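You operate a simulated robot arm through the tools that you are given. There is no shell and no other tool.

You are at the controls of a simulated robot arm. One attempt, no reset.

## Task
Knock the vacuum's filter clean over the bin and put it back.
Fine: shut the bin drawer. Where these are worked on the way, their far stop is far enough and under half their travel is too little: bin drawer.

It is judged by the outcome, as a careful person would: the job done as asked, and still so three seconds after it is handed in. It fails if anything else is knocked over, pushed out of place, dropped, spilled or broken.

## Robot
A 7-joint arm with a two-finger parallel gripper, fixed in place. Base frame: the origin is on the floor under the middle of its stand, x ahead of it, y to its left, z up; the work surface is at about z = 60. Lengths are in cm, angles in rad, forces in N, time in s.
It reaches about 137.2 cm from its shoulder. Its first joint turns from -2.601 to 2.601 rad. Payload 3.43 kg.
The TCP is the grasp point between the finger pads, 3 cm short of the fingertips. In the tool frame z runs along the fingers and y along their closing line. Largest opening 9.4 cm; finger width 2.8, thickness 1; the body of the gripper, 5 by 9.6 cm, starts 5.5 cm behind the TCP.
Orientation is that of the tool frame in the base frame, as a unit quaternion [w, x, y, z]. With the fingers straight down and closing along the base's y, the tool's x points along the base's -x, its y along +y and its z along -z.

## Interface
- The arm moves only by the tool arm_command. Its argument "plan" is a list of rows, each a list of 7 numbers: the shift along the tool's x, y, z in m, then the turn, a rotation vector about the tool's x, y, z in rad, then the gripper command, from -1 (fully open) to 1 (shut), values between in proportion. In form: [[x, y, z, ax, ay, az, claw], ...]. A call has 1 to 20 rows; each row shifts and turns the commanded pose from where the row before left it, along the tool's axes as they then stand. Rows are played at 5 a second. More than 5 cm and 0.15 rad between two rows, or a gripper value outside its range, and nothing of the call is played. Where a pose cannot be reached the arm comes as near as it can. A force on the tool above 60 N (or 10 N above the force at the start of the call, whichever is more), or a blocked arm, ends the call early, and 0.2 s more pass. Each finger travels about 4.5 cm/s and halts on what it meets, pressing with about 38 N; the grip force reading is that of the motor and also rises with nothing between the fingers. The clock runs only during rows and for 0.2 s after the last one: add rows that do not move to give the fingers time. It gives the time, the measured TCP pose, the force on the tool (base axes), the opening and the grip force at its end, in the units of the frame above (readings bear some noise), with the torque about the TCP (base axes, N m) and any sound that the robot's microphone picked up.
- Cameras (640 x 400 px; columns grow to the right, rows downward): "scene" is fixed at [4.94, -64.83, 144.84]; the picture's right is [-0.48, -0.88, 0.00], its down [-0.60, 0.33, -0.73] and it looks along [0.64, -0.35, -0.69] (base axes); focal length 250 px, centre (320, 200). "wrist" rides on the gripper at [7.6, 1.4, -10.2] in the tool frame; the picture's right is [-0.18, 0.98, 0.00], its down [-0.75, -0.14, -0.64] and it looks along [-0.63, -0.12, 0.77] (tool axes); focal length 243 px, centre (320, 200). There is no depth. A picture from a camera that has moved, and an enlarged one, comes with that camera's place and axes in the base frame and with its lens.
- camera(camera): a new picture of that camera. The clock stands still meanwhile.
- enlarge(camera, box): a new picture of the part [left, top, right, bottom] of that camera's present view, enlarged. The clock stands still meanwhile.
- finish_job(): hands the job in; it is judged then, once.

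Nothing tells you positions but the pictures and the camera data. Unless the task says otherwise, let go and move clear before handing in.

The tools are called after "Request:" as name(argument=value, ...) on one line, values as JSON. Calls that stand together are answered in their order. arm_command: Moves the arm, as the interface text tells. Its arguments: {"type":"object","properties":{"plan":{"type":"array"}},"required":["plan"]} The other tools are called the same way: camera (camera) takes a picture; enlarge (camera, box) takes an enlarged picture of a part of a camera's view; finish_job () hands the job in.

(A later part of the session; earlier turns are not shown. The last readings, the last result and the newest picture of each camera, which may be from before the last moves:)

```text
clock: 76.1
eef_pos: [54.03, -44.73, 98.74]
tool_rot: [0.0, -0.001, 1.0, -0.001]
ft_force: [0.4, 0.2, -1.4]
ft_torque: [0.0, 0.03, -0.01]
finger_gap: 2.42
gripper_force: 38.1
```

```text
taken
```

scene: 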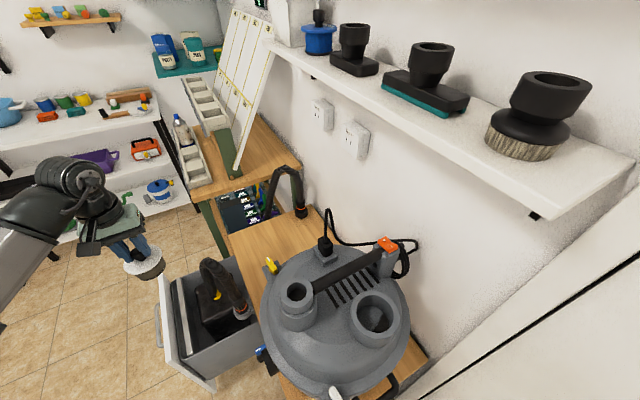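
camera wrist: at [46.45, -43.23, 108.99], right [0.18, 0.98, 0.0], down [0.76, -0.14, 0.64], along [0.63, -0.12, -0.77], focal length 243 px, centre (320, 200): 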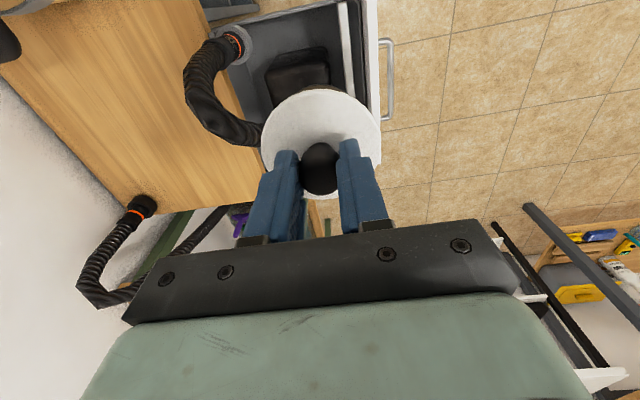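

Descending above the bin to z≈70, keeping clear of the bar and bag.

Request:
arm_command(plan=[[0, -0.002, 0.01, 0, 0, 0, 1], [0, -0.003, 0.02, 0, 0, 0, 1], [0, -0.003, 0.025, 0, 0, 0, 1], [0, -0.002, 0.025, 0, 0, 0, 1], [0, 0, 0.025, 0, 0, 0, 1], [0, 0, 0.025, 0, 0, 0, 1], [0, 0, 0.025, 0, 0, 0, 1], [0, 0, 0.025, 0, 0, 0, 1], [0, 0, 0.025, 0, 0, 0, 1], [0, 0, 0.025, 0, 0, 0, 1], [0, 0, 0.025, 0, 0, 0, 1], [0, 0, 0.02, 0, 0, 0, 1]])

Request:
camera(camera="wrist")

Request:
enlarge(camera="scene", box=[110, 220, 310, 380])

```text
clock: 78.7
eef_pos: [54.01, -45.45, 71.12]
tool_rot: [-0.001, -0.001, 1.0, 0.0]
ft_force: [0.4, 0.2, -0.4]
ft_torque: [0.0, 0.0, 0.01]
finger_gap: 2.45
gripper_force: 38.2
```

```text
taken
camera wrist: at [46.46, -44.1, 81.37], right [0.18, 0.98, 0.0], down [0.76, -0.14, 0.64], along [0.63, -0.12, -0.77], focal length 243 px, centre (320, 200)
```

wrist: 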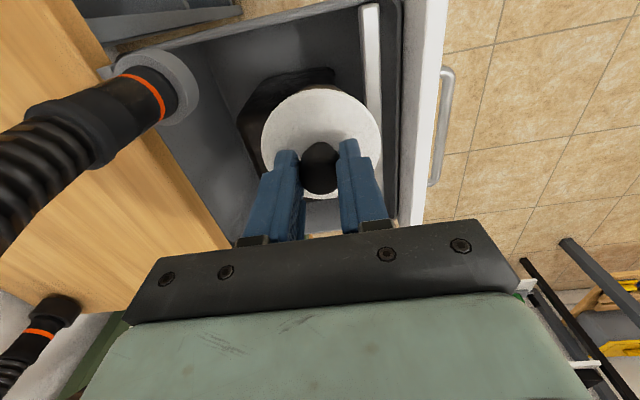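

```text
2.50 times, centred on (210, 300) of scene
camera zoom: at [4.94, -64.83, 144.84], right [-0.48, -0.88, 0.0], down [-0.6, 0.33, -0.73], along [0.64, -0.35, -0.69], focal length 625 px, centre (595, -50)
```

zoom: 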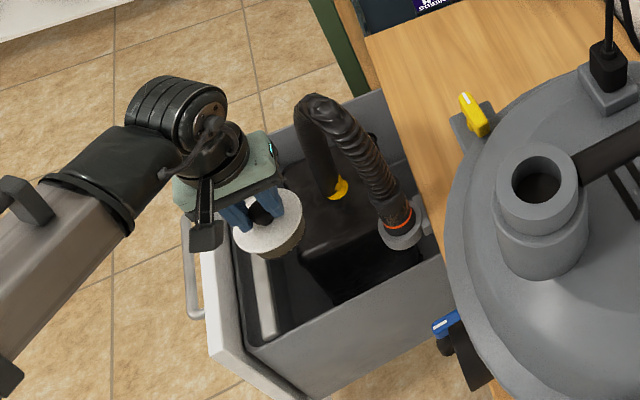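

The bar spans about y -40.5 to -38.6 with its top near z≈50.3. I'll lower the filter beside it at y≈-46.5 so its dusty body is level with the bar, then check.

Request:
arm_command(plan=[[0, -0.004, 0.012, 0, 0, 0, 1], [0, -0.004, 0.02, 0, 0, 0, 1], [0, -0.003, 0.025, 0, 0, 0, 1], [0, 0, 0.025, 0, 0, 0, 1], [0, 0, 0.025, 0, 0, 0, 1], [0, 0, 0.02, 0, 0, 0, 1], [0, 0, 0.015, 0, 0, 0, 1], [0, 0, 0.008, 0, 0, 0, 1]])

Request:
camera(camera="wrist")

Request:
enlarge(camera="scene", box=[110, 220, 310, 380])

```text
clock: 80.5
eef_pos: [54.08, -46.71, 56.39]
tool_rot: [-0.001, -0.001, 1.0, -0.001]
ft_force: [-2.9, -2.4, 29.3]
ft_torque: [0.35, -0.23, -0.01]
finger_gap: 2.46
gripper_force: 38.2
```

```text
taken
camera wrist: at [46.49, -45.29, 66.64], right [0.18, 0.98, 0.0], down [0.76, -0.14, 0.64], along [0.63, -0.12, -0.77], focal length 243 px, centre (320, 200)
```

wrist: 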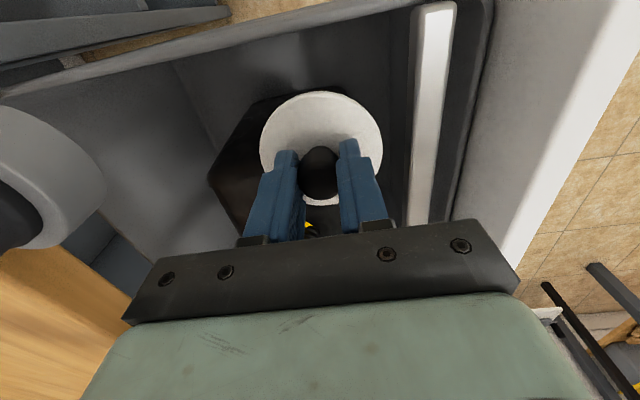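

```text
2.50 times, centred on (210, 300) of scene
camera zoom: at [4.94, -64.83, 144.84], right [-0.48, -0.88, 0.0], down [-0.6, 0.33, -0.73], along [0.64, -0.35, -0.69], focal length 625 px, centre (595, -50)
```

zoom: 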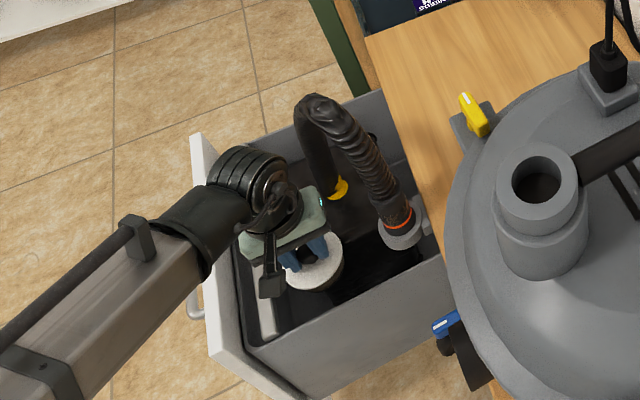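

I'm feeling 29 N upward, so the filter bottom is resting on the bag's edge. I'll rise at once and check the filter hasn't shifted in the grip.

Request:
arm_command(plan=[[0, 0, -0.01, 0, 0, 0, 1], [0, 0, -0.015, 0, 0, 0, 1], [0, 0, -0.015, 0, 0, 0, 1], [0, 0, 0, 0, 0, 0, 1]])

Request:
enlarge(camera="wrist", box=[190, 0, 510, 240])

Request:
enlarge(camera="scene", box=[170, 270, 280, 350])

```text
clock: 81.5
eef_pos: [54.12, -46.77, 60.39]
tool_rot: [-0.001, -0.001, 1.0, -0.001]
ft_force: [-0.1, -0.3, -0.8]
ft_torque: [0.02, -0.01, 0.06]
finger_gap: 2.45
gripper_force: 38.1
```

```text
1.67 times, centred on (350, 120) of wrist
camera zoom: at [46.43, -45.21, 70.58], right [0.18, 0.98, 0.0], down [0.76, -0.14, 0.64], along [0.63, -0.12, -0.77], focal length 404 px, centre (270, 333)
```

zoom: 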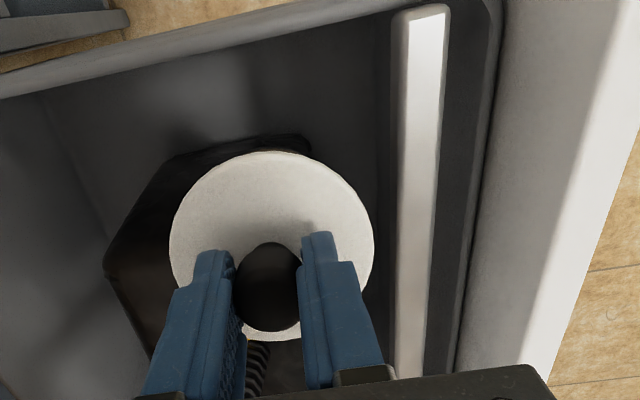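

```text
5.00 times, centred on (225, 310) of scene
camera zoom: at [4.94, -64.83, 144.84], right [-0.48, -0.88, 0.0], down [-0.6, 0.33, -0.73], along [0.64, -0.35, -0.69], focal length 1250 px, centre (795, -350)
```

zoom: 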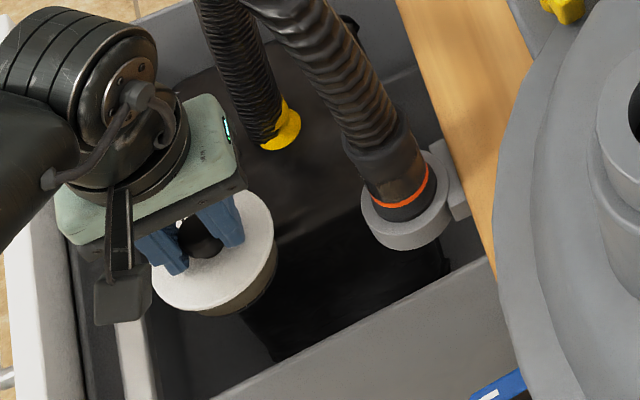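

The filter is still straight, pushed up slightly so its cap nearly meets the fingertips. The bag leaves too little depth for sideways taps, so I'll tap the filter's lower rim down onto the bar instead; first moving over it at (56, -42.2).

Request:
arm_command(plan=[[-0.008, 0.01, -0.01, 0, 0, 0, 1], [-0.01, 0.02, -0.01, 0, 0, 0, 1], [0, 0.015, 0, 0, 0, 0, 1], [0, 0, 0, 0, 0, 0, 1]])

Request:
camera(camera="wrist")

Request:
enlarge(camera="scene", box=[150, 260, 280, 360])

```text
clock: 82.5
eef_pos: [55.75, -42.19, 62.14]
tool_rot: [-0.001, 0.0, 1.0, -0.001]
ft_force: [0.4, 1.4, -0.7]
ft_torque: [0.04, -0.04, -0.02]
finger_gap: 2.47
gripper_force: 38.4
```

```text
taken
camera wrist: at [48.21, -40.71, 72.4], right [0.18, 0.98, 0.0], down [0.76, -0.14, 0.64], along [0.63, -0.12, -0.77], focal length 243 px, centre (320, 200)
```

wrist: 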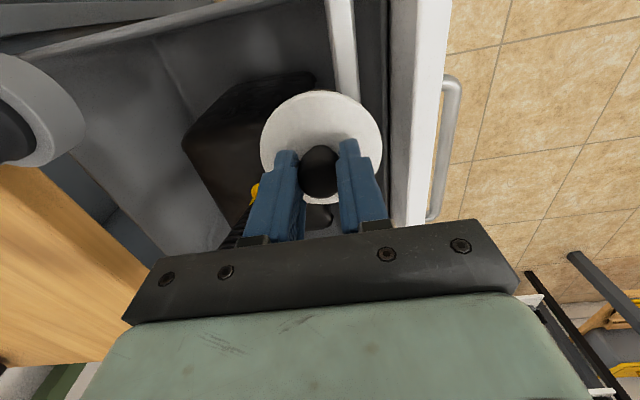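

```text
4.00 times, centred on (215, 310) of scene
camera zoom: at [4.94, -64.83, 144.84], right [-0.48, -0.88, 0.0], down [-0.6, 0.33, -0.73], along [0.64, -0.35, -0.69], focal length 1000 px, centre (740, -240)
```

zoom: 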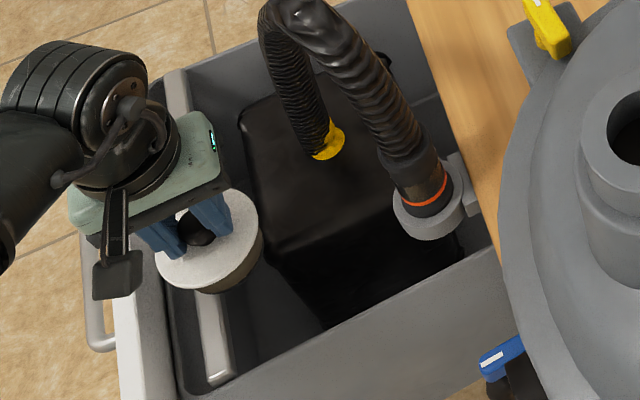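

The filter hangs over the bin with its +y rim above the bar. I'll tap once, down and up, and see the force and any sound.

Request:
arm_command(plan=[[0, 0, 0.015, 0, 0, 0, 1], [0, 0, 0.02, 0, 0, 0, 1], [0, 0, 0.015, 0, 0, 0, 1], [0, 0, -0.02, 0, 0, 0, 1], [0, 0, -0.02, 0, 0, 0, 1]])

Request:
camera(camera="wrist")

Request:
enlarge(camera="scene", box=[150, 260, 280, 360])

```text
clock: 83.1
eef_pos: [55.83, -42.34, 59.52]
tool_rot: [0.003, -0.001, 1.0, -0.006]
ft_force: [-1.0, -0.1, 19.0]
ft_torque: [0.42, 0.38, -0.03]
finger_gap: 2.43
gripper_force: 38.4
stopped in row 3: the force on the tool passed its limit at 82 N (the readings are from after the stop); the commanded pose is now the measured one
```

```text
taken
camera wrist: at [48.18, -40.82, 69.65], right [0.18, 0.98, -0.01], down [0.75, -0.13, 0.65], along [0.64, -0.13, -0.76], focal length 243 px, centre (320, 200)
```

wrist: 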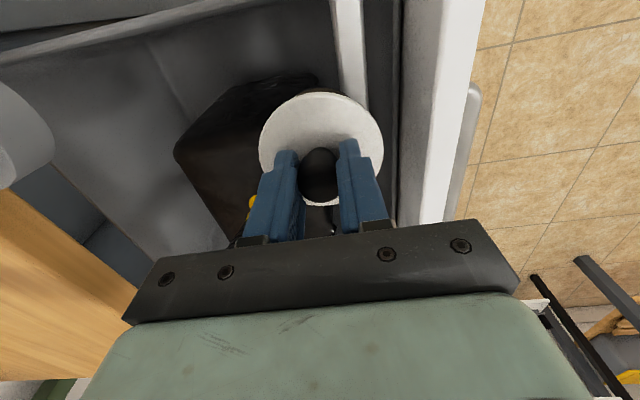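

```text
4.00 times, centred on (215, 310) of scene
camera zoom: at [4.94, -64.83, 144.84], right [-0.48, -0.88, 0.0], down [-0.6, 0.33, -0.73], along [0.64, -0.35, -0.69], focal length 1000 px, centre (740, -240)
```

zoom: 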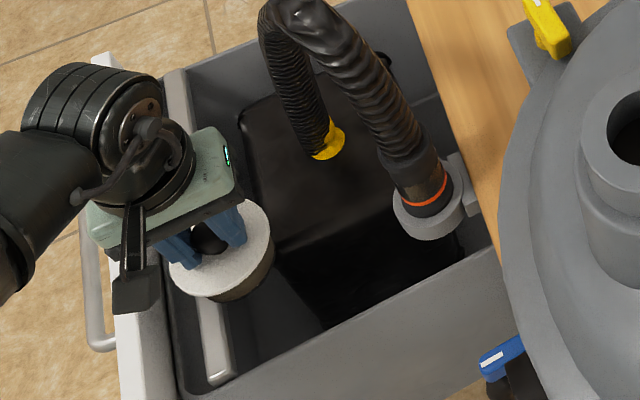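

The filter met the bar at TCP z≈59.5 with a firm knock (82 N peak), so the bar's top is near z≈52.4. I'll rise and inspect the filter for change.

Request:
arm_command(plan=[[0, 0, -0.01, 0, 0, 0, 1], [0, 0, -0.015, 0, 0, 0, 1], [0, 0, 0, 0, 0, 0, 1]])

Request:
enlarge(camera="wrist", box=[190, 0, 510, 240])

Request:
enlarge(camera="scene", box=[180, 280, 250, 340])

```text
clock: 83.9
eef_pos: [55.93, -42.3, 61.86]
tool_rot: [0.003, -0.001, 1.0, -0.007]
ft_force: [0.7, -0.1, -0.9]
ft_torque: [0.01, 0.01, 0.02]
finger_gap: 2.46
gripper_force: 37.6
```

```text
1.67 times, centred on (350, 120) of wrist
camera zoom: at [48.28, -40.78, 72.06], right [0.18, 0.98, -0.01], down [0.75, -0.13, 0.65], along [0.63, -0.13, -0.76], focal length 404 px, centre (270, 333)
```

zoom: 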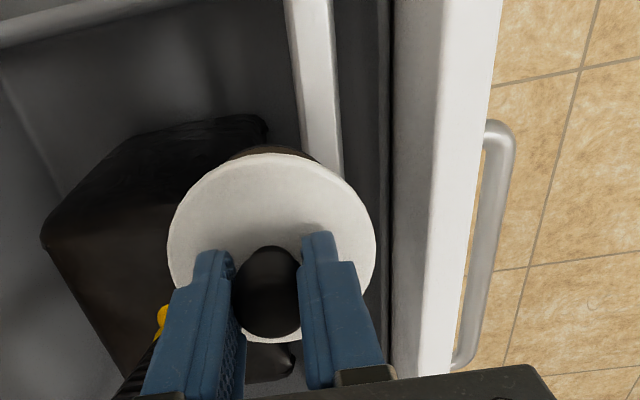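

```text
6.67 times, centred on (215, 310) of scene
camera zoom: at [4.94, -64.83, 144.84], right [-0.48, -0.88, 0.0], down [-0.6, 0.33, -0.73], along [0.64, -0.35, -0.69], focal length 1667 px, centre (1020, -533)
```

zoom: 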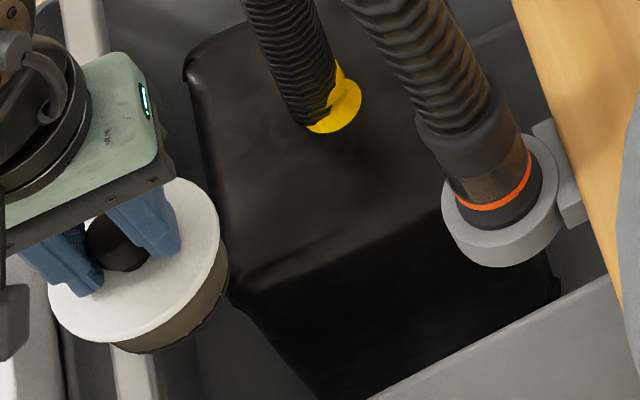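

The body still looks dusty. Since the bar top is higher than I'd thought, sideways taps will work too: I'll go to y≈-46, z≈58.2, and tap the filter's side against the bar.

Request:
arm_command(plan=[[0, -0.015, 0, 0, 0, 0, 1], [0, -0.02, 0, 0, 0, 0, 1], [0, -0.005, 0.015, 0, 0, 0, 1], [0, 0, 0.015, 0, 0, 0, 1], [0, 0, 0.006, 0, 0, 0, 1], [0, 0, 0, 0, 0, 0, 1]])

Request:
camera(camera="wrist")

```text
clock: 85.3
eef_pos: [55.91, -46.43, 58.24]
tool_rot: [0.003, 0.0, 1.0, -0.006]
ft_force: [-0.1, -0.4, -1.7]
ft_torque: [0.01, -0.03, -0.01]
finger_gap: 2.45
gripper_force: 38.2
```

```text
taken
camera wrist: at [48.24, -44.85, 68.43], right [0.18, 0.98, -0.01], down [0.75, -0.13, 0.65], along [0.64, -0.13, -0.76], focal length 243 px, centre (320, 200)
```

wrist: 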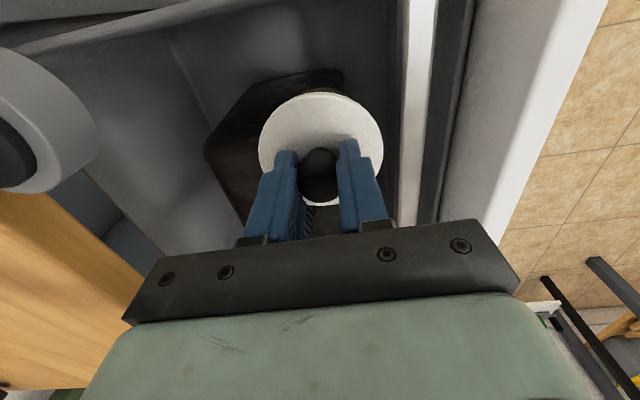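

Clear of the bag and level with the bar. Tapping sideways now.

Request:
arm_command(plan=[[0, 0.01, 0, 0, 0, 0, 1], [0, 0.016, 0, 0, 0, 0, 1], [0, 0.008, 0, 0, 0, 0, 1], [0, -0.02, 0, 0, 0, 0, 1], [0, -0.01, 0, 0, 0, 0, 1]])

Request:
enlarge(camera="scene", box=[180, 280, 250, 340])

Request:
camera(camera="wrist")

```text
clock: 86.5
eef_pos: [55.87, -45.88, 58.39]
tool_rot: [0.002, -0.001, 1.0, -0.005]
ft_force: [0.0, 0.4, -0.9]
ft_torque: [0.02, -0.04, 0.03]
finger_gap: 2.45
gripper_force: 37.8
```

```text
6.67 times, centred on (215, 310) of scene
camera zoom: at [4.94, -64.83, 144.84], right [-0.48, -0.88, 0.0], down [-0.6, 0.33, -0.73], along [0.64, -0.35, -0.69], focal length 1667 px, centre (1020, -533)
```

zoom: 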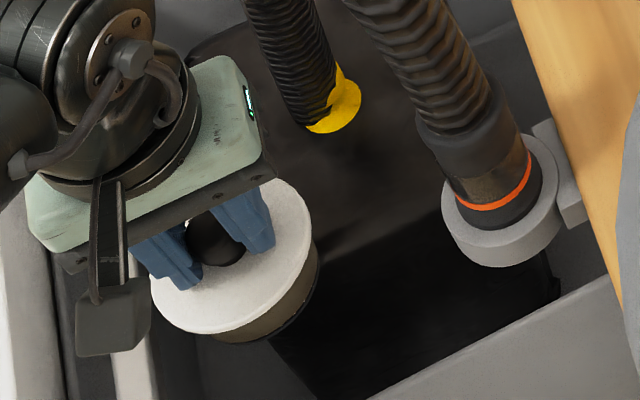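

```text
taken
camera wrist: at [48.19, -44.31, 68.52], right [0.18, 0.98, -0.01], down [0.75, -0.13, 0.65], along [0.64, -0.13, -0.76], focal length 243 px, centre (320, 200)
```

wrist: 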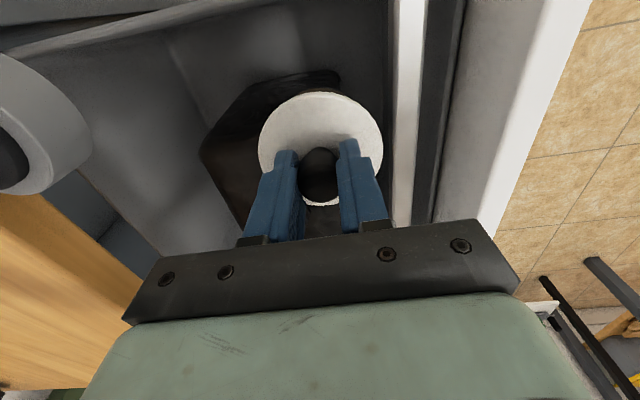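

I couldn't tell whether that tap touched. I'll move in the same way but end the call at the far point to read the contact force.

Request:
arm_command(plan=[[0, 0.012, 0, 0, 0, 0, 1], [0, 0.016, 0, 0, 0, 0, 1], [0, 0.006, 0, 0, 0, 0, 1]])

Request:
camera(camera="wrist")

```text
clock: 87.3
eef_pos: [55.92, -42.78, 58.36]
tool_rot: [0.003, -0.001, 1.0, -0.009]
ft_force: [3.7, -30.1, 11.3]
ft_torque: [-1.8, -0.12, 0.11]
finger_gap: 2.65
gripper_force: 37.8
```

```text
taken
camera wrist: at [48.23, -41.32, 68.48], right [0.18, 0.98, -0.02], down [0.75, -0.13, 0.65], along [0.64, -0.13, -0.76], focal length 243 px, centre (320, 200)
```

wrist: 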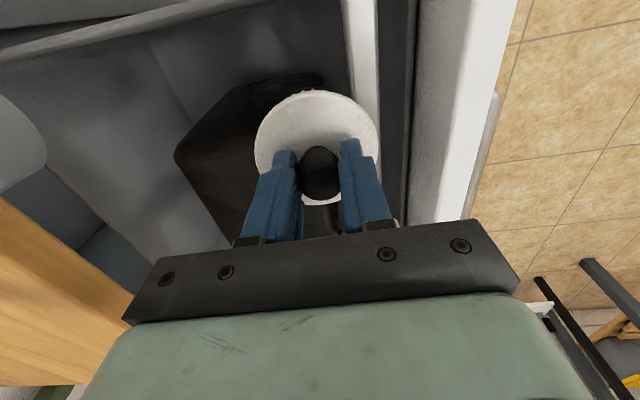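

That's firm contact (30 N sideways), so sideways knocks work. I'll back off and give it a few brisk knocks, then inspect.

Request:
arm_command(plan=[[0, -0.015, 0, 0, 0, 0, 1], [0, -0.01, 0, 0, 0, 0, 1], [0, 0.014, 0, 0, 0, 0, 1], [0, 0.01, 0, 0, 0, 0, 1], [0, -0.024, 0, 0, 0, 0, 1], [0, 0.024, 0, 0, 0, 0, 1], [0, -0.024, 0, 0, 0, 0, 1], [0, 0.024, 0, 0, 0, 0, 1], [0, -0.024, 0, 0, 0, 0, 1], [0, 0, 0, 0, 0, 0, 1]])

Request:
enlarge(camera="scene", box=[180, 280, 250, 340])

Request:
camera(camera="wrist")

```text
clock: 89.5
eef_pos: [55.8, -45.19, 58.34]
tool_rot: [0.003, -0.001, 1.0, -0.006]
ft_force: [-0.4, -0.1, -0.6]
ft_torque: [0.0, 0.01, 0.01]
finger_gap: 2.43
gripper_force: 38.4
```

```text
6.67 times, centred on (215, 310) of scene
camera zoom: at [4.94, -64.83, 144.84], right [-0.48, -0.88, 0.0], down [-0.6, 0.33, -0.73], along [0.64, -0.35, -0.69], focal length 1667 px, centre (1020, -533)
```

zoom: 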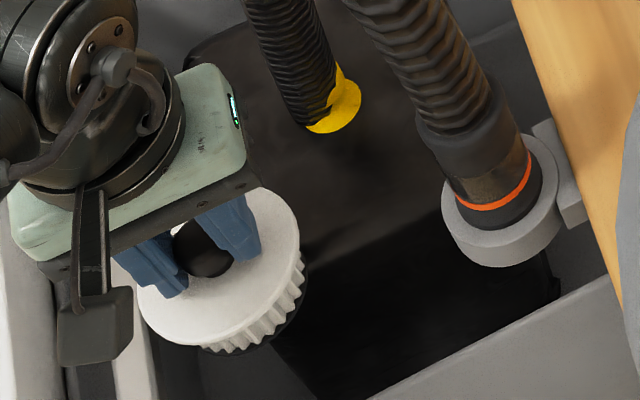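

```text
taken
camera wrist: at [48.15, -43.6, 68.52], right [0.18, 0.98, -0.01], down [0.75, -0.13, 0.65], along [0.64, -0.13, -0.76], focal length 243 px, centre (320, 200)
```

wrist: 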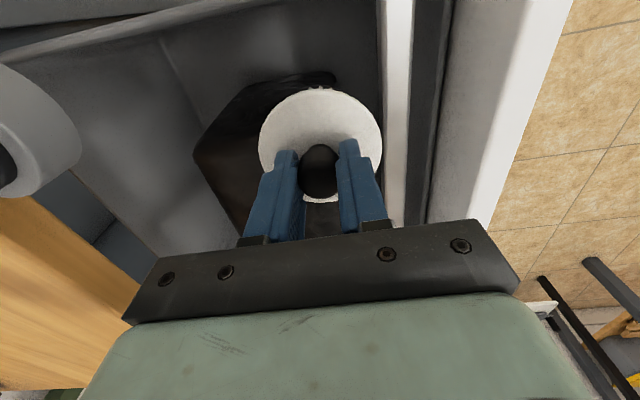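

The dust is gone: the filter's white pleats now show clearly. I'll straighten the small tilt and raise the filter out of the bin.

Request:
arm_command(plan=[[0, -0.003, -0.01, -0.012, 0.006, 0, 1], [0, 0, -0.02, 0, 0, 0, 1], [0, 0, -0.025, 0, 0, 0, 1], [0, 0, -0.025, 0, 0, 0, 1], [0, 0, -0.025, 0, 0, 0, 1], [0, 0, -0.025, 0, 0, 0, 1], [0, 0, -0.025, 0, 0, 0, 1], [0, 0, -0.025, 0, 0, 0, 1], [0, 0, -0.025, 0, 0, 0, 1], [0, 0, -0.025, 0, 0, 0, 1], [0, 0, -0.025, 0, 0, 0, 1], [0, 0, -0.025, 0, 0, 0, 1], [0, 0, -0.025, 0, 0, 0, 1], [0, 0, -0.025, 0, 0, 0, 1], [0, 0, -0.025, 0, 0, 0, 1], [0, 0, -0.025, 0, 0, 0, 1], [0, 0, -0.015, 0, 0, 0, 1]])

Request:
camera(camera="scene")

Request:
enlarge(camera="scene", box=[90, 210, 190, 300])

Request:
camera(camera="wrist")

```text
clock: 93.1
eef_pos: [56.01, -45.36, 97.82]
tool_rot: [0.0, -0.001, 1.0, 0.0]
ft_force: [-1.0, -0.1, -0.9]
ft_torque: [0.0, 0.01, -0.01]
finger_gap: 2.44
gripper_force: 38.6
```

```text
taken
```

scene: 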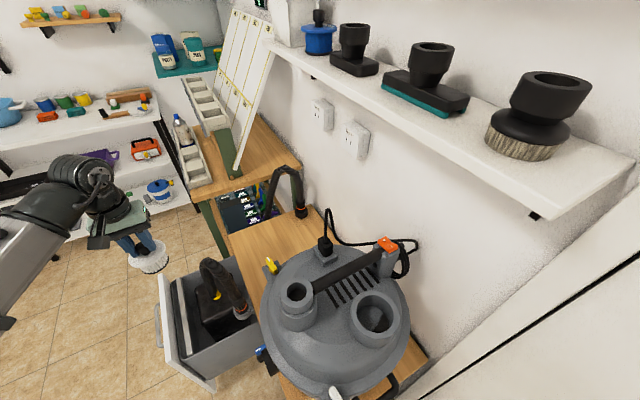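

```text
4.44 times, centred on (140, 255) of scene
camera zoom: at [4.94, -64.83, 144.84], right [-0.48, -0.88, 0.0], down [-0.6, 0.33, -0.73], along [0.64, -0.35, -0.69], focal length 1111 px, centre (1120, -44)
```

zoom: 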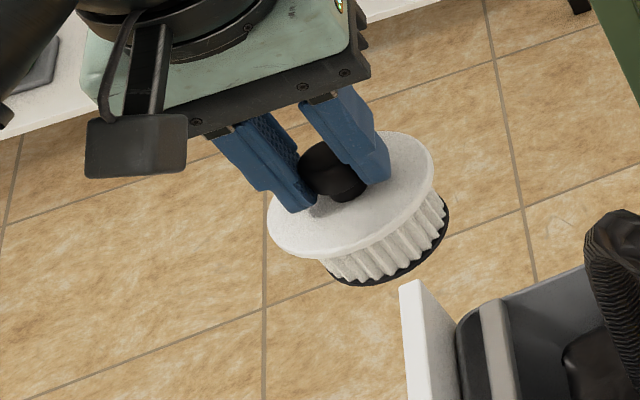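

```text
taken
camera wrist: at [48.34, -44.04, 108.05], right [0.18, 0.98, 0.0], down [0.75, -0.14, 0.64], along [0.63, -0.12, -0.77], focal length 243 px, centre (320, 200)
```

wrist: 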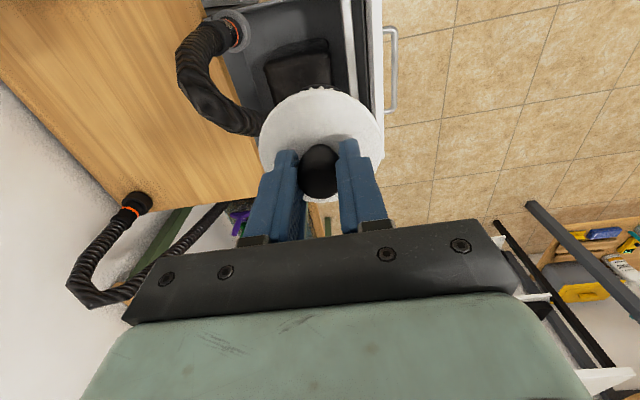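

The filter is clean and hangs straight. I'll carry it back over the bench toward the vacuum along the same route.

Request:
arm_command(plan=[[0.006, -0.01, -0.01, 0, 0, 0, 1], [0.0115, -0.02, -0.018, 0, 0, 0, 1], [0.0115, -0.0205, -0.018, 0, 0, 0, 1], [0.0115, -0.0205, -0.018, 0, 0, 0, 1], [0.0115, -0.0205, -0.018, 0, 0, 0, 1], [0.0115, -0.0205, -0.018, 0, 0, 0, 1], [0.0115, -0.0205, -0.018, 0, 0, 0, 1], [0.0115, -0.0205, -0.018, 0, 0, 0, 1], [0.0115, -0.0205, -0.018, 0, 0, 0, 1], [0.0115, -0.0205, -0.016, 0, 0, 0, 1], [0.006, -0.01, -0.005, 0, 0, 0, 1]])

```text
clock: 95.5
eef_pos: [44.49, -65.86, 115.35]
tool_rot: [0.0, 0.0, 1.0, 0.0]
ft_force: [0.4, 0.5, -1.3]
ft_torque: [0.01, -0.01, 0.02]
finger_gap: 2.43
gripper_force: 38.2
```

Now across above the handle to over the filter socket at z≈116.

Request:
arm_command(plan=[[0.01, -0.006, -0.001, 0, 0, 0, 1], [0.018, -0.011, -0.001, 0, 0, 0, 1], [0.022, -0.014, -0.001, 0, 0, 0, 1], [0.022, -0.014, -0.001, 0, 0, 0, 1], [0.022, -0.014, -0.001, 0, 0, 0, 1], [0.022, -0.014, -0.001, 0, 0, 0, 1], [0.022, -0.014, -0.001, 0, 0, 0, 1], [0.022, -0.014, 0, 0, 0, 0, 1], [0.022, -0.014, 0, 0, 0, 0, 1], [0.022, -0.014, 0, 0, 0, 0, 1], [0.022, -0.014, 0, 0, 0, 0, 1], [0.022, -0.014, 0, 0, 0, 0, 1], [0.018, -0.011, 0, 0, 0, 0, 1], [0.011, -0.005, 0, 0, 0, 0, 1], [0, 0, 0, 0, 0, 0, 1]])

Request:
camera(camera="wrist")

Request:
enlarge(camera="scene", box=[310, 180, 450, 350])

```text
clock: 98.7
eef_pos: [16.78, -83.29, 116.12]
tool_rot: [0.0, -0.001, 1.0, 0.001]
ft_force: [0.5, -0.3, -1.7]
ft_torque: [-0.01, 0.0, 0.02]
finger_gap: 2.45
gripper_force: 37.8
```

```text
taken
camera wrist: at [9.13, -81.86, 126.35], right [0.18, 0.98, 0.0], down [0.75, -0.14, 0.64], along [0.63, -0.12, -0.77], focal length 243 px, centre (320, 200)
```

wrist: 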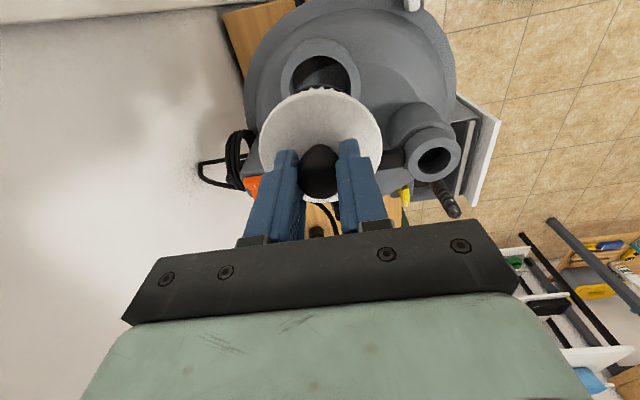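

```text
2.35 times, centred on (380, 265) of scene
camera zoom: at [4.94, -64.83, 144.84], right [-0.48, -0.88, 0.0], down [-0.6, 0.33, -0.73], along [0.64, -0.35, -0.69], focal length 588 px, centre (179, 47)
```

zoom: 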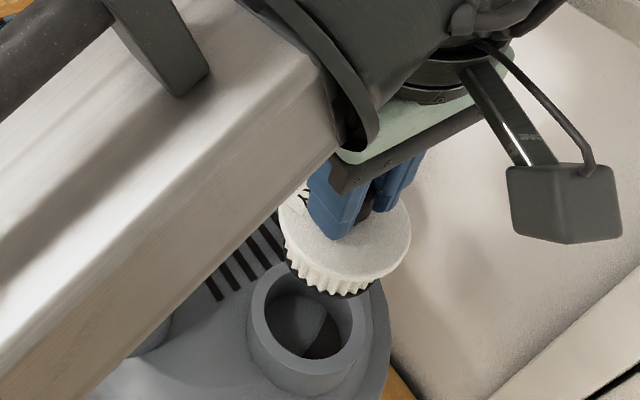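

The filter is above its socket. I'll compare its position in the grip with the earlier view before lowering.

Request:
enlarge(camera="wrist", box=[190, 50, 450, 240])

```text
2.11 times, centred on (320, 145) of wrist
camera zoom: at [9.13, -81.86, 126.35], right [0.18, 0.98, 0.0], down [0.75, -0.14, 0.64], along [0.63, -0.12, -0.77], focal length 511 px, centre (320, 316)
```

zoom: 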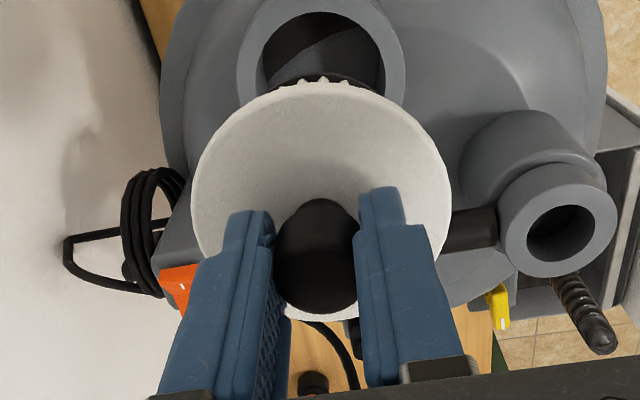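

Alignment matches the extraction view, with the filter about 0.3 cm higher in the grip. Lowering to just above the socket's mouth, then slowly in.

Request:
arm_command(plan=[[0, 0.0005, 0.01, 0, 0, 0, 1], [0, 0, 0.02, 0, 0, 0, 1], [0, 0, 0.02, 0, 0, 0, 1], [0, 0, 0.02, 0, 0, 0, 1], [0, 0, 0.015, 0, 0, 0, 1], [0, 0, 0.008, 0, 0, 0, 1], [0, 0, 0, 0, 0, 0, 1]])

Request:
enlarge(camera="wrist", box=[190, 50, 450, 240])

Request:
enlarge(camera="scene", box=[310, 200, 450, 350])

```text
clock: 100.3
eef_pos: [16.61, -83.16, 106.87]
tool_rot: [0.0, -0.001, 1.0, 0.0]
ft_force: [-1.2, 0.9, -0.7]
ft_torque: [-0.02, -0.04, 0.02]
finger_gap: 2.42
gripper_force: 37.9
```

```text
2.11 times, centred on (320, 145) of wrist
camera zoom: at [9.06, -81.69, 117.06], right [0.18, 0.98, 0.0], down [0.75, -0.14, 0.64], along [0.63, -0.12, -0.77], focal length 511 px, centre (320, 316)
```

zoom: 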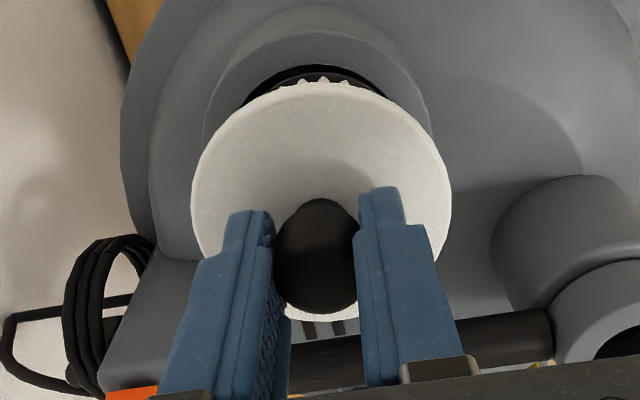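

```text
2.67 times, centred on (380, 275) of scene
camera zoom: at [4.94, -64.83, 144.84], right [-0.48, -0.88, 0.0], down [-0.6, 0.33, -0.73], along [0.64, -0.35, -0.69], focal length 667 px, centre (160, 0)
```

zoom: 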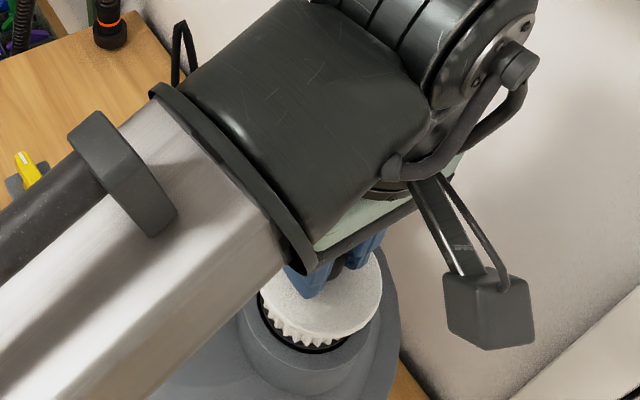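

The filter is at the socket mouth and looks centred. I'll nudge +0.1 cm in x and lower slowly.

Request:
arm_command(plan=[[-0.0012, 0, 0.005, 0, 0, 0, 1], [0, 0, 0.007, 0, 0, 0, 1], [0, 0, 0.007, 0, 0, 0, 1], [0, 0, 0.007, 0, 0, 0, 1]])

Request:
enlarge(camera="wrist", box=[190, 50, 450, 240])

```text
clock: 101.3
eef_pos: [16.74, -83.1, 104.28]
tool_rot: [0.0, -0.001, 1.0, 0.0]
ft_force: [0.4, -0.5, -1.9]
ft_torque: [-0.02, 0.0, -0.02]
finger_gap: 2.42
gripper_force: 38.3
```

```text
2.11 times, centred on (320, 145) of wrist
camera zoom: at [9.22, -81.74, 114.46], right [0.18, 0.98, 0.0], down [0.75, -0.14, 0.64], along [0.63, -0.12, -0.77], focal length 511 px, centre (320, 316)
```

zoom: 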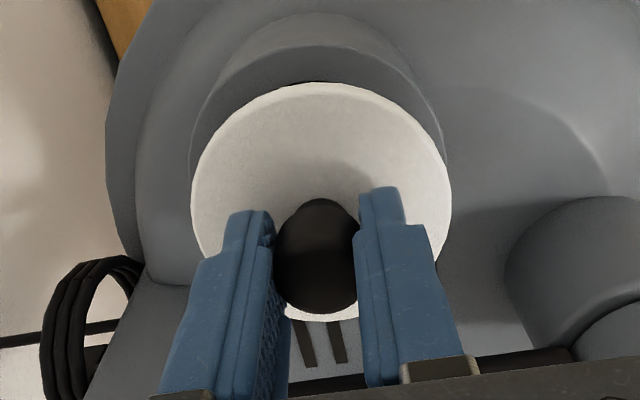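

It's entering the socket with no resistance. Continuing down slowly until it seats.

Request:
arm_command(plan=[[0, 0, 0.006, 0, 0, 0, 1], [0, 0, 0.006, 0, 0, 0, 1], [0, 0, 0.005, 0, 0, 0, 1], [0, 0, 0.003, 0, 0, 0, 1], [0, 0, 0, 0, 0, 0, 1]])

Request:
enlarge(camera="wrist", box=[190, 50, 450, 240])

```text
clock: 102.5
eef_pos: [16.84, -83.02, 102.16]
tool_rot: [0.0, -0.002, 1.0, 0.001]
ft_force: [0.2, -0.2, 0.1]
ft_torque: [-0.03, 0.03, 0.02]
finger_gap: 2.4
gripper_force: 38.2
```

```text
2.11 times, centred on (320, 145) of wrist
camera zoom: at [9.27, -81.66, 112.41], right [0.18, 0.98, 0.0], down [0.75, -0.14, 0.64], along [0.63, -0.12, -0.77], focal length 511 px, centre (320, 316)
```

zoom: 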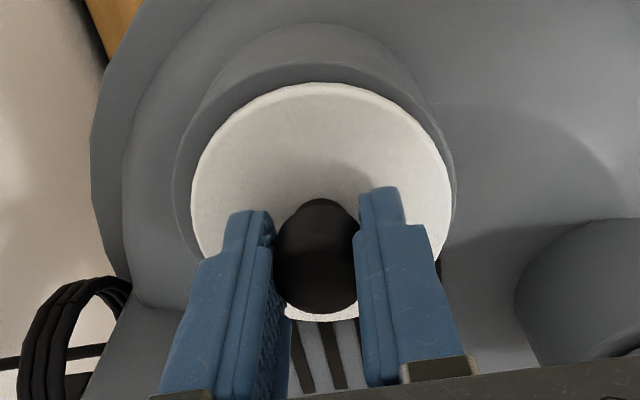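

Almost seated; no contact force yet. I'll ease down a few more millimetres and feel for the seat.

Request:
arm_command(plan=[[0, -0.001, 0.002, 0, 0, 0, 1], [0, 0, 0.002, 0, 0, 0, 1], [0, 0, 0.002, 0, 0, 0, 1]])

```text
clock: 103.5
eef_pos: [16.85, -83.31, 102.02]
tool_rot: [0.0, -0.001, 1.0, -0.002]
ft_force: [-2.2, 5.6, 12.0]
ft_torque: [0.36, -0.19, 0.0]
finger_gap: 2.43
gripper_force: 38.3
stopped in row 3: the force on the tool passed its limit at 63 N (the readings are from after the stop); the commanded pose is now the measured one
```

I met firm contact near TCP z≈102, about where the seat should be. I'll look to confirm the cap sits flush.

Request:
enlarge(camera="wrist", box=[190, 50, 450, 240])

Request:
enlarge(camera="scene", box=[330, 260, 430, 350])

```text
2.11 times, centred on (320, 145) of wrist
camera zoom: at [9.21, -81.78, 112.22], right [0.18, 0.98, 0.0], down [0.75, -0.14, 0.64], along [0.63, -0.12, -0.77], focal length 511 px, centre (320, 316)
```

zoom: 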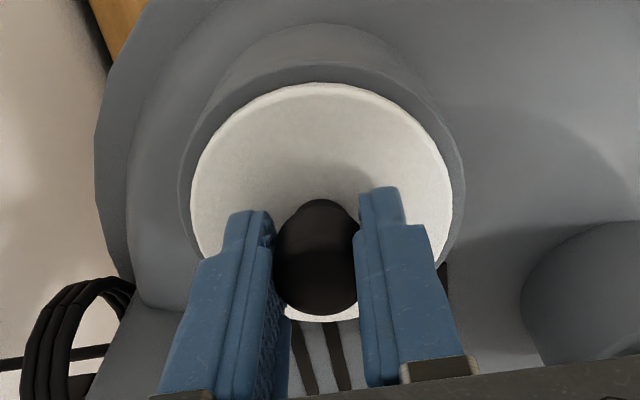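

```text
4.44 times, centred on (380, 305) of scene
camera zoom: at [4.94, -64.83, 144.84], right [-0.48, -0.88, 0.0], down [-0.6, 0.33, -0.73], along [0.64, -0.35, -0.69], focal length 1111 px, centre (53, -267)
```

zoom: 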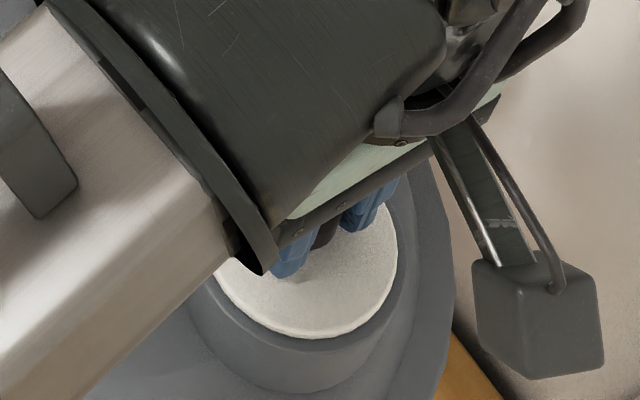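

The cap looks flush on the riser. I'll open the fingers and rise straight up, then inspect.

Request:
arm_command(plan=[[0, 0, 0, 0, 0, 0, 0.3], [0, 0, 0, 0, 0, 0, 0], [0, 0, 0, 0, 0, 0, -0.2], [0, 0, 0, 0, 0, 0, -0.2], [0, 0, -0.01, 0, 0, 0, -0.2], [0, 0, -0.02, 0, 0, 0, -0.2], [0, 0, -0.025, 0, 0, 0, -0.2], [0, 0, -0.025, 0, 0, 0, -0.2], [0, 0, -0.025, 0, 0, 0, -0.2], [0, 0, -0.025, 0, 0, 0, -0.2]])

Request:
camera(camera="wrist")

Request:
enlarge(camera="wrist", box=[250, 20, 390, 150])

Request:
enlarge(camera="scene", box=[310, 240, 450, 350])

```text
clock: 105.7
eef_pos: [16.83, -83.36, 115.06]
tool_rot: [0.001, 0.0, 1.0, -0.003]
ft_force: [0.0, 0.1, 0.9]
ft_torque: [0.02, -0.03, -0.02]
finger_gap: 5.64
gripper_force: 0.1
```

```text
taken
camera wrist: at [9.14, -81.91, 125.26], right [0.18, 0.98, 0.0], down [0.75, -0.14, 0.64], along [0.63, -0.12, -0.77], focal length 243 px, centre (320, 200)
```

wrist: 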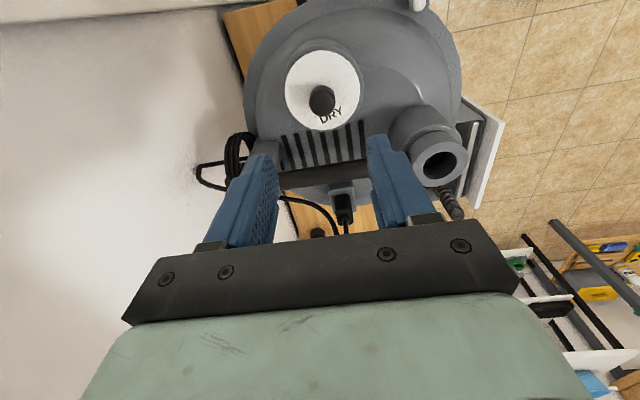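

```text
3.08 times, centred on (320, 85) of wrist
camera zoom: at [9.14, -81.91, 125.26], right [0.18, 0.98, 0.0], down [0.75, -0.14, 0.64], along [0.63, -0.12, -0.77], focal length 746 px, centre (320, 554)
```

zoom: 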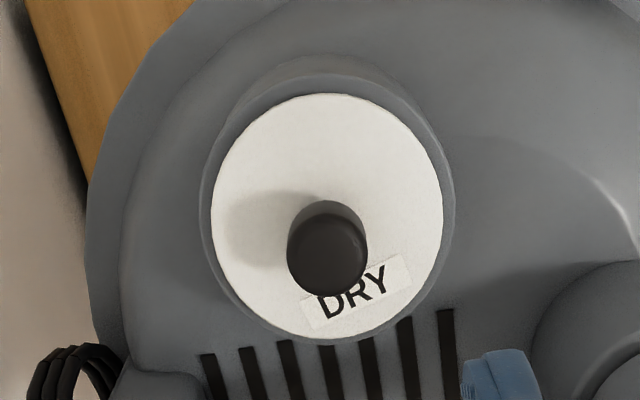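

```text
3.64 times, centred on (380, 295) of scene
camera zoom: at [4.94, -64.83, 144.84], right [-0.48, -0.88, 0.0], down [-0.6, 0.33, -0.73], along [0.64, -0.35, -0.69], focal length 909 px, centre (102, -146)
```

zoom: 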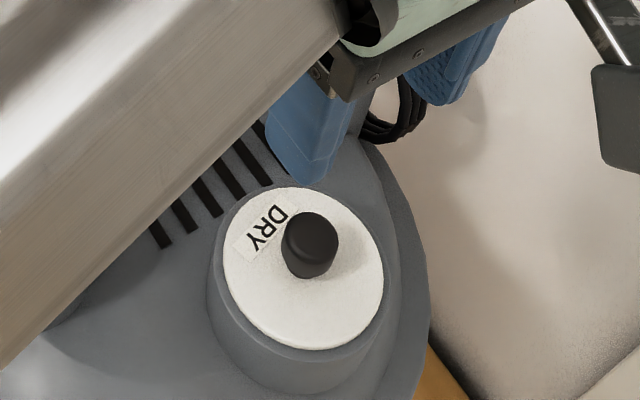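

The filter is back in its socket with the cap on the riser; only its label is turned slightly. I'll move the arm off the same way it came and then check the seating from the scene camera unobstructed.

Request:
arm_command(plan=[[-0.008, 0.005, -0.002, 0, 0, 0, -0.2], [-0.018, 0.011, 0, 0, 0, 0, -0.2], [-0.025, 0.0155, 0, 0, 0, 0, -0.2], [-0.025, 0.0155, 0, 0, 0, 0, -0.2], [-0.025, 0.0155, 0, 0, 0, 0, -0.2], [-0.025, 0.0155, 0, 0, 0, 0, -0.2], [-0.025, 0.0155, 0, 0, 0, 0, -0.2], [-0.025, 0.0155, 0, 0, 0, 0, -0.2], [-0.025, 0.0155, 0, 0, 0, 0, -0.2], [-0.025, 0.0155, 0, 0, 0, 0, -0.2], [-0.025, 0.0155, 0, 0, 0, 0, -0.2], [-0.025, 0.0155, 0, 0, 0, 0, -0.2], [-0.01, 0.01, 0, 0, 0, 0, -0.2]])

Request:
enlarge(camera="scene", box=[330, 260, 430, 360])

Request:
camera(camera="scene")

```text
clock: 108.5
eef_pos: [45.58, -65.04, 114.85]
tool_rot: [0.0, -0.002, 1.0, -0.004]
ft_force: [0.4, 0.1, 0.2]
ft_torque: [0.0, -0.01, 0.03]
finger_gap: 5.64
gripper_force: 0.1
```

```text
4.00 times, centred on (380, 310) of scene
camera zoom: at [4.94, -64.83, 144.84], right [-0.48, -0.88, 0.0], down [-0.6, 0.33, -0.73], along [0.64, -0.35, -0.69], focal length 1000 px, centre (80, -240)
```

zoom: 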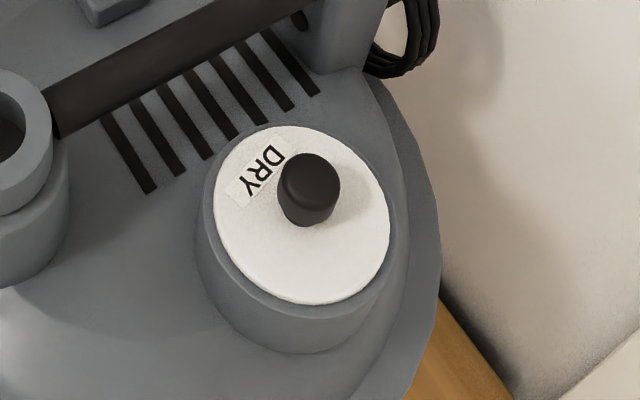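

```text
taken
```

scene: 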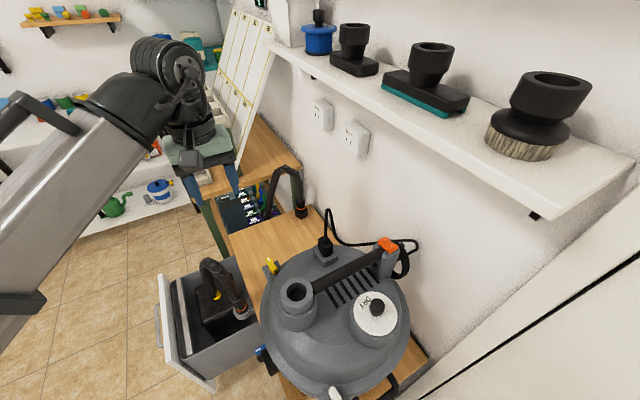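

The filter sits in the riser just as it did at the start, relative to the socket. Now I'll go round to the front and shut the bin drawer; first to a spot before the drawer at about (57, -22, 80).

Request:
arm_command(plan=[[-0.004, 0.012, 0.008, 0, 0, 0, 0.5], [-0.008, 0.024, 0.018, 0, 0, 0, 1], [-0.008, 0.029, 0.022, 0, 0, 0, 1], [-0.008, 0.029, 0.022, 0, 0, 0, 1], [-0.008, 0.029, 0.022, 0, 0, 0, 1], [-0.008, 0.029, 0.022, 0, 0, 0, 1], [-0.008, 0.029, 0.022, 0, 0, 0, 1], [-0.008, 0.029, 0.022, 0, 0, 0, 1], [-0.008, 0.029, 0.022, 0, 0, 0, 1], [-0.008, 0.029, 0.022, 0, 0, 0, 1], [-0.008, 0.029, 0.022, 0, 0, 0, 1], [-0.008, 0.029, 0.022, 0, 0, 0, 1], [-0.008, 0.029, 0.022, 0, 0, 0, 1], [-0.008, 0.029, 0.022, 0, 0, 0, 1], [-0.008, 0.029, 0.022, 0, 0, 0, 1], [-0.006, 0.022, 0.02, 0, 0, 0, 1]])

Request:
camera(camera="wrist")

```text
clock: 111.9
eef_pos: [57.49, -21.67, 81.79]
tool_rot: [0.0, 0.0, 1.0, -0.003]
ft_force: [1.2, 0.2, 0.0]
ft_torque: [-0.02, 0.02, 0.02]
finger_gap: 0.0
gripper_force: 33.2
```

```text
taken
camera wrist: at [49.92, -20.3, 91.92], right [0.18, 0.98, 0.0], down [0.75, -0.14, 0.64], along [0.63, -0.12, -0.77], focal length 243 px, centre (320, 200)
```

wrist: 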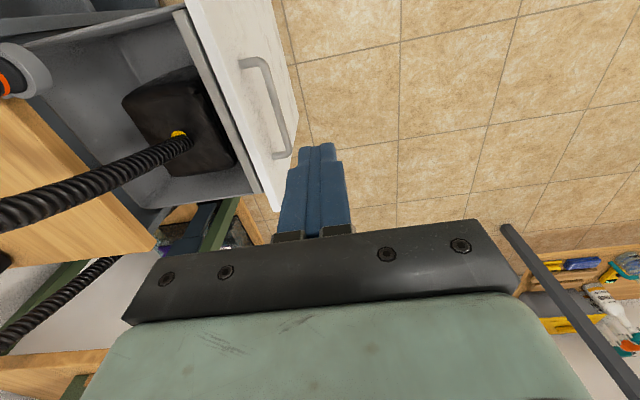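

Fingers are closed and the drawer front is below and ahead. I'll turn the gripper level again, pointing at the drawer.

Request:
arm_command(plan=[[0, 0, 0, 0.05, 0, 0, 1], [0, 0, 0, 0.08, 0, 0, 1], [0, 0, 0, 0.08, 0, 0, 1], [0, 0, 0, 0.08, 0, 0, 1], [0, 0, 0, 0.08, 0, 0, 1], [0, 0, 0, 0.08, 0, 0, 1], [0, 0, 0, 0.08, 0, 0, 1], [0, 0, 0, 0.08, 0, 0, 1], [0, 0, 0, 0.08, 0, 0, 1], [0, 0, 0, 0.08, 0, 0, 1], [0, 0, 0, 0.08, 0, 0, 1], [0, 0, 0, 0.08, 0, 0, 1], [0, 0, 0, 0.08, 0, 0, 1], [0, 0, 0, 0.08, 0, 0, 1], [0, 0, 0, 0.08, 0, 0, 1], [0, 0, 0, 0.08, 0, 0, 1], [0, 0, 0, 0.08, 0, 0, 1], [0, 0, 0, 0.08, 0, 0, 1], [0, 0, 0, 0.08, 0, 0, 1], [0, 0, 0, 0.08, 0, 0, 1]])

Request:
camera(camera="wrist")

```text
clock: 116.1
eef_pos: [57.46, -21.79, 81.56]
tool_rot: [-0.001, 0.0, -0.706, 0.708]
ft_force: [0.1, -0.3, -0.8]
ft_torque: [0.0, 0.02, -0.02]
finger_gap: 0.01
gripper_force: 32.5
```

```text
taken
camera wrist: at [49.91, -11.52, 80.08], right [0.18, 0.0, -0.98], down [0.75, 0.64, 0.14], along [0.63, -0.77, 0.12], focal length 243 px, centre (320, 200)
```

wrist: 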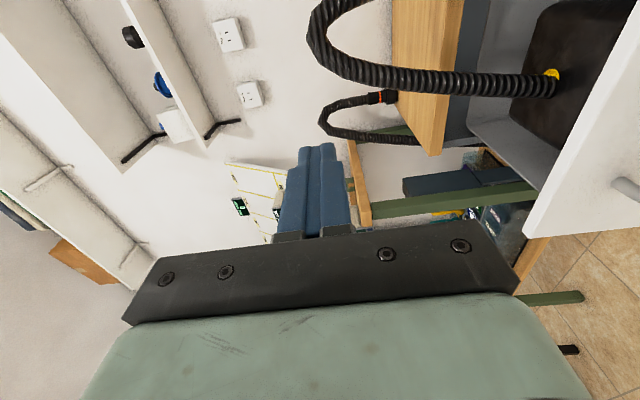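

Level. I'll lower in front of the drawer to z≈44, just below handle height, at the drawer's middle.

Request:
arm_command(plan=[[0, 0.012, 0, 0, 0, 0, 1], [-0.004, 0.025, 0, 0, 0, 0, 1], [-0.004, 0.025, 0, 0, 0, 0, 1], [-0.004, 0.025, 0, 0, 0, 0, 1], [-0.004, 0.025, 0, 0, 0, 0, 1], [-0.004, 0.025, 0, 0, 0, 0, 1], [-0.004, 0.025, 0, 0, 0, 0, 1], [-0.004, 0.025, 0, 0, 0, 0, 1], [-0.004, 0.025, 0, 0, 0, 0, 1], [-0.004, 0.025, 0, 0, 0, 0, 1], [-0.004, 0.025, 0, 0, 0, 0, 1], [-0.004, 0.025, 0, 0, 0, 0, 1], [-0.004, 0.025, 0, 0, 0, 0, 1], [-0.004, 0.025, 0, 0, 0, 0, 1], [-0.004, 0.025, 0, 0, 0, 0, 1], [-0.003, 0.014, 0, 0, 0, 0, 1]])

Request:
camera(camera="wrist")

Request:
camera(camera="scene")

```text
clock: 119.5
eef_pos: [63.54, -22.03, 43.95]
tool_rot: [-0.001, 0.0, -0.706, 0.708]
ft_force: [0.5, 0.2, -0.2]
ft_torque: [0.01, 0.03, 0.01]
finger_gap: 0.0
gripper_force: 33.0
```

```text
taken
camera wrist: at [55.93, -11.75, 42.38], right [0.18, 0.0, -0.98], down [0.75, 0.64, 0.14], along [0.63, -0.77, 0.12], focal length 243 px, centre (320, 200)
```

wrist: 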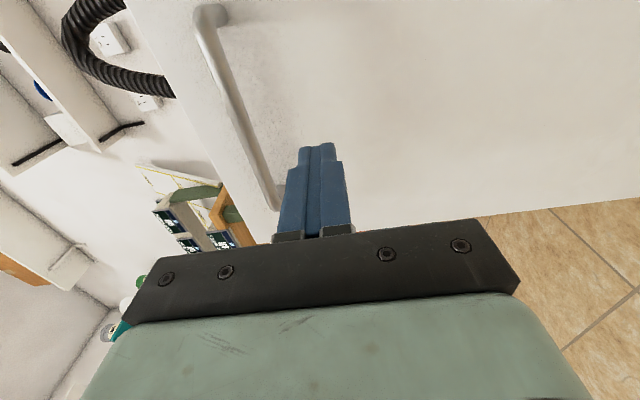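

```text
taken
```

scene: 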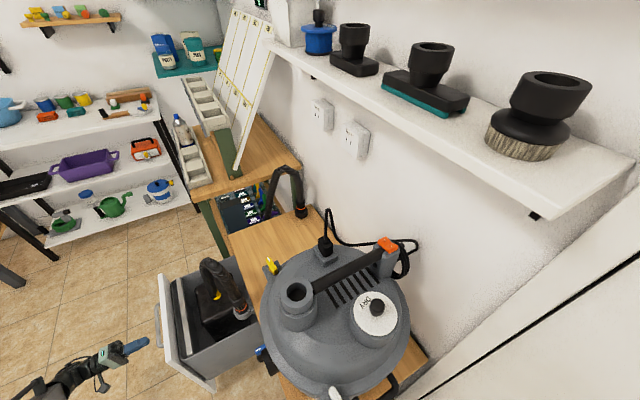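

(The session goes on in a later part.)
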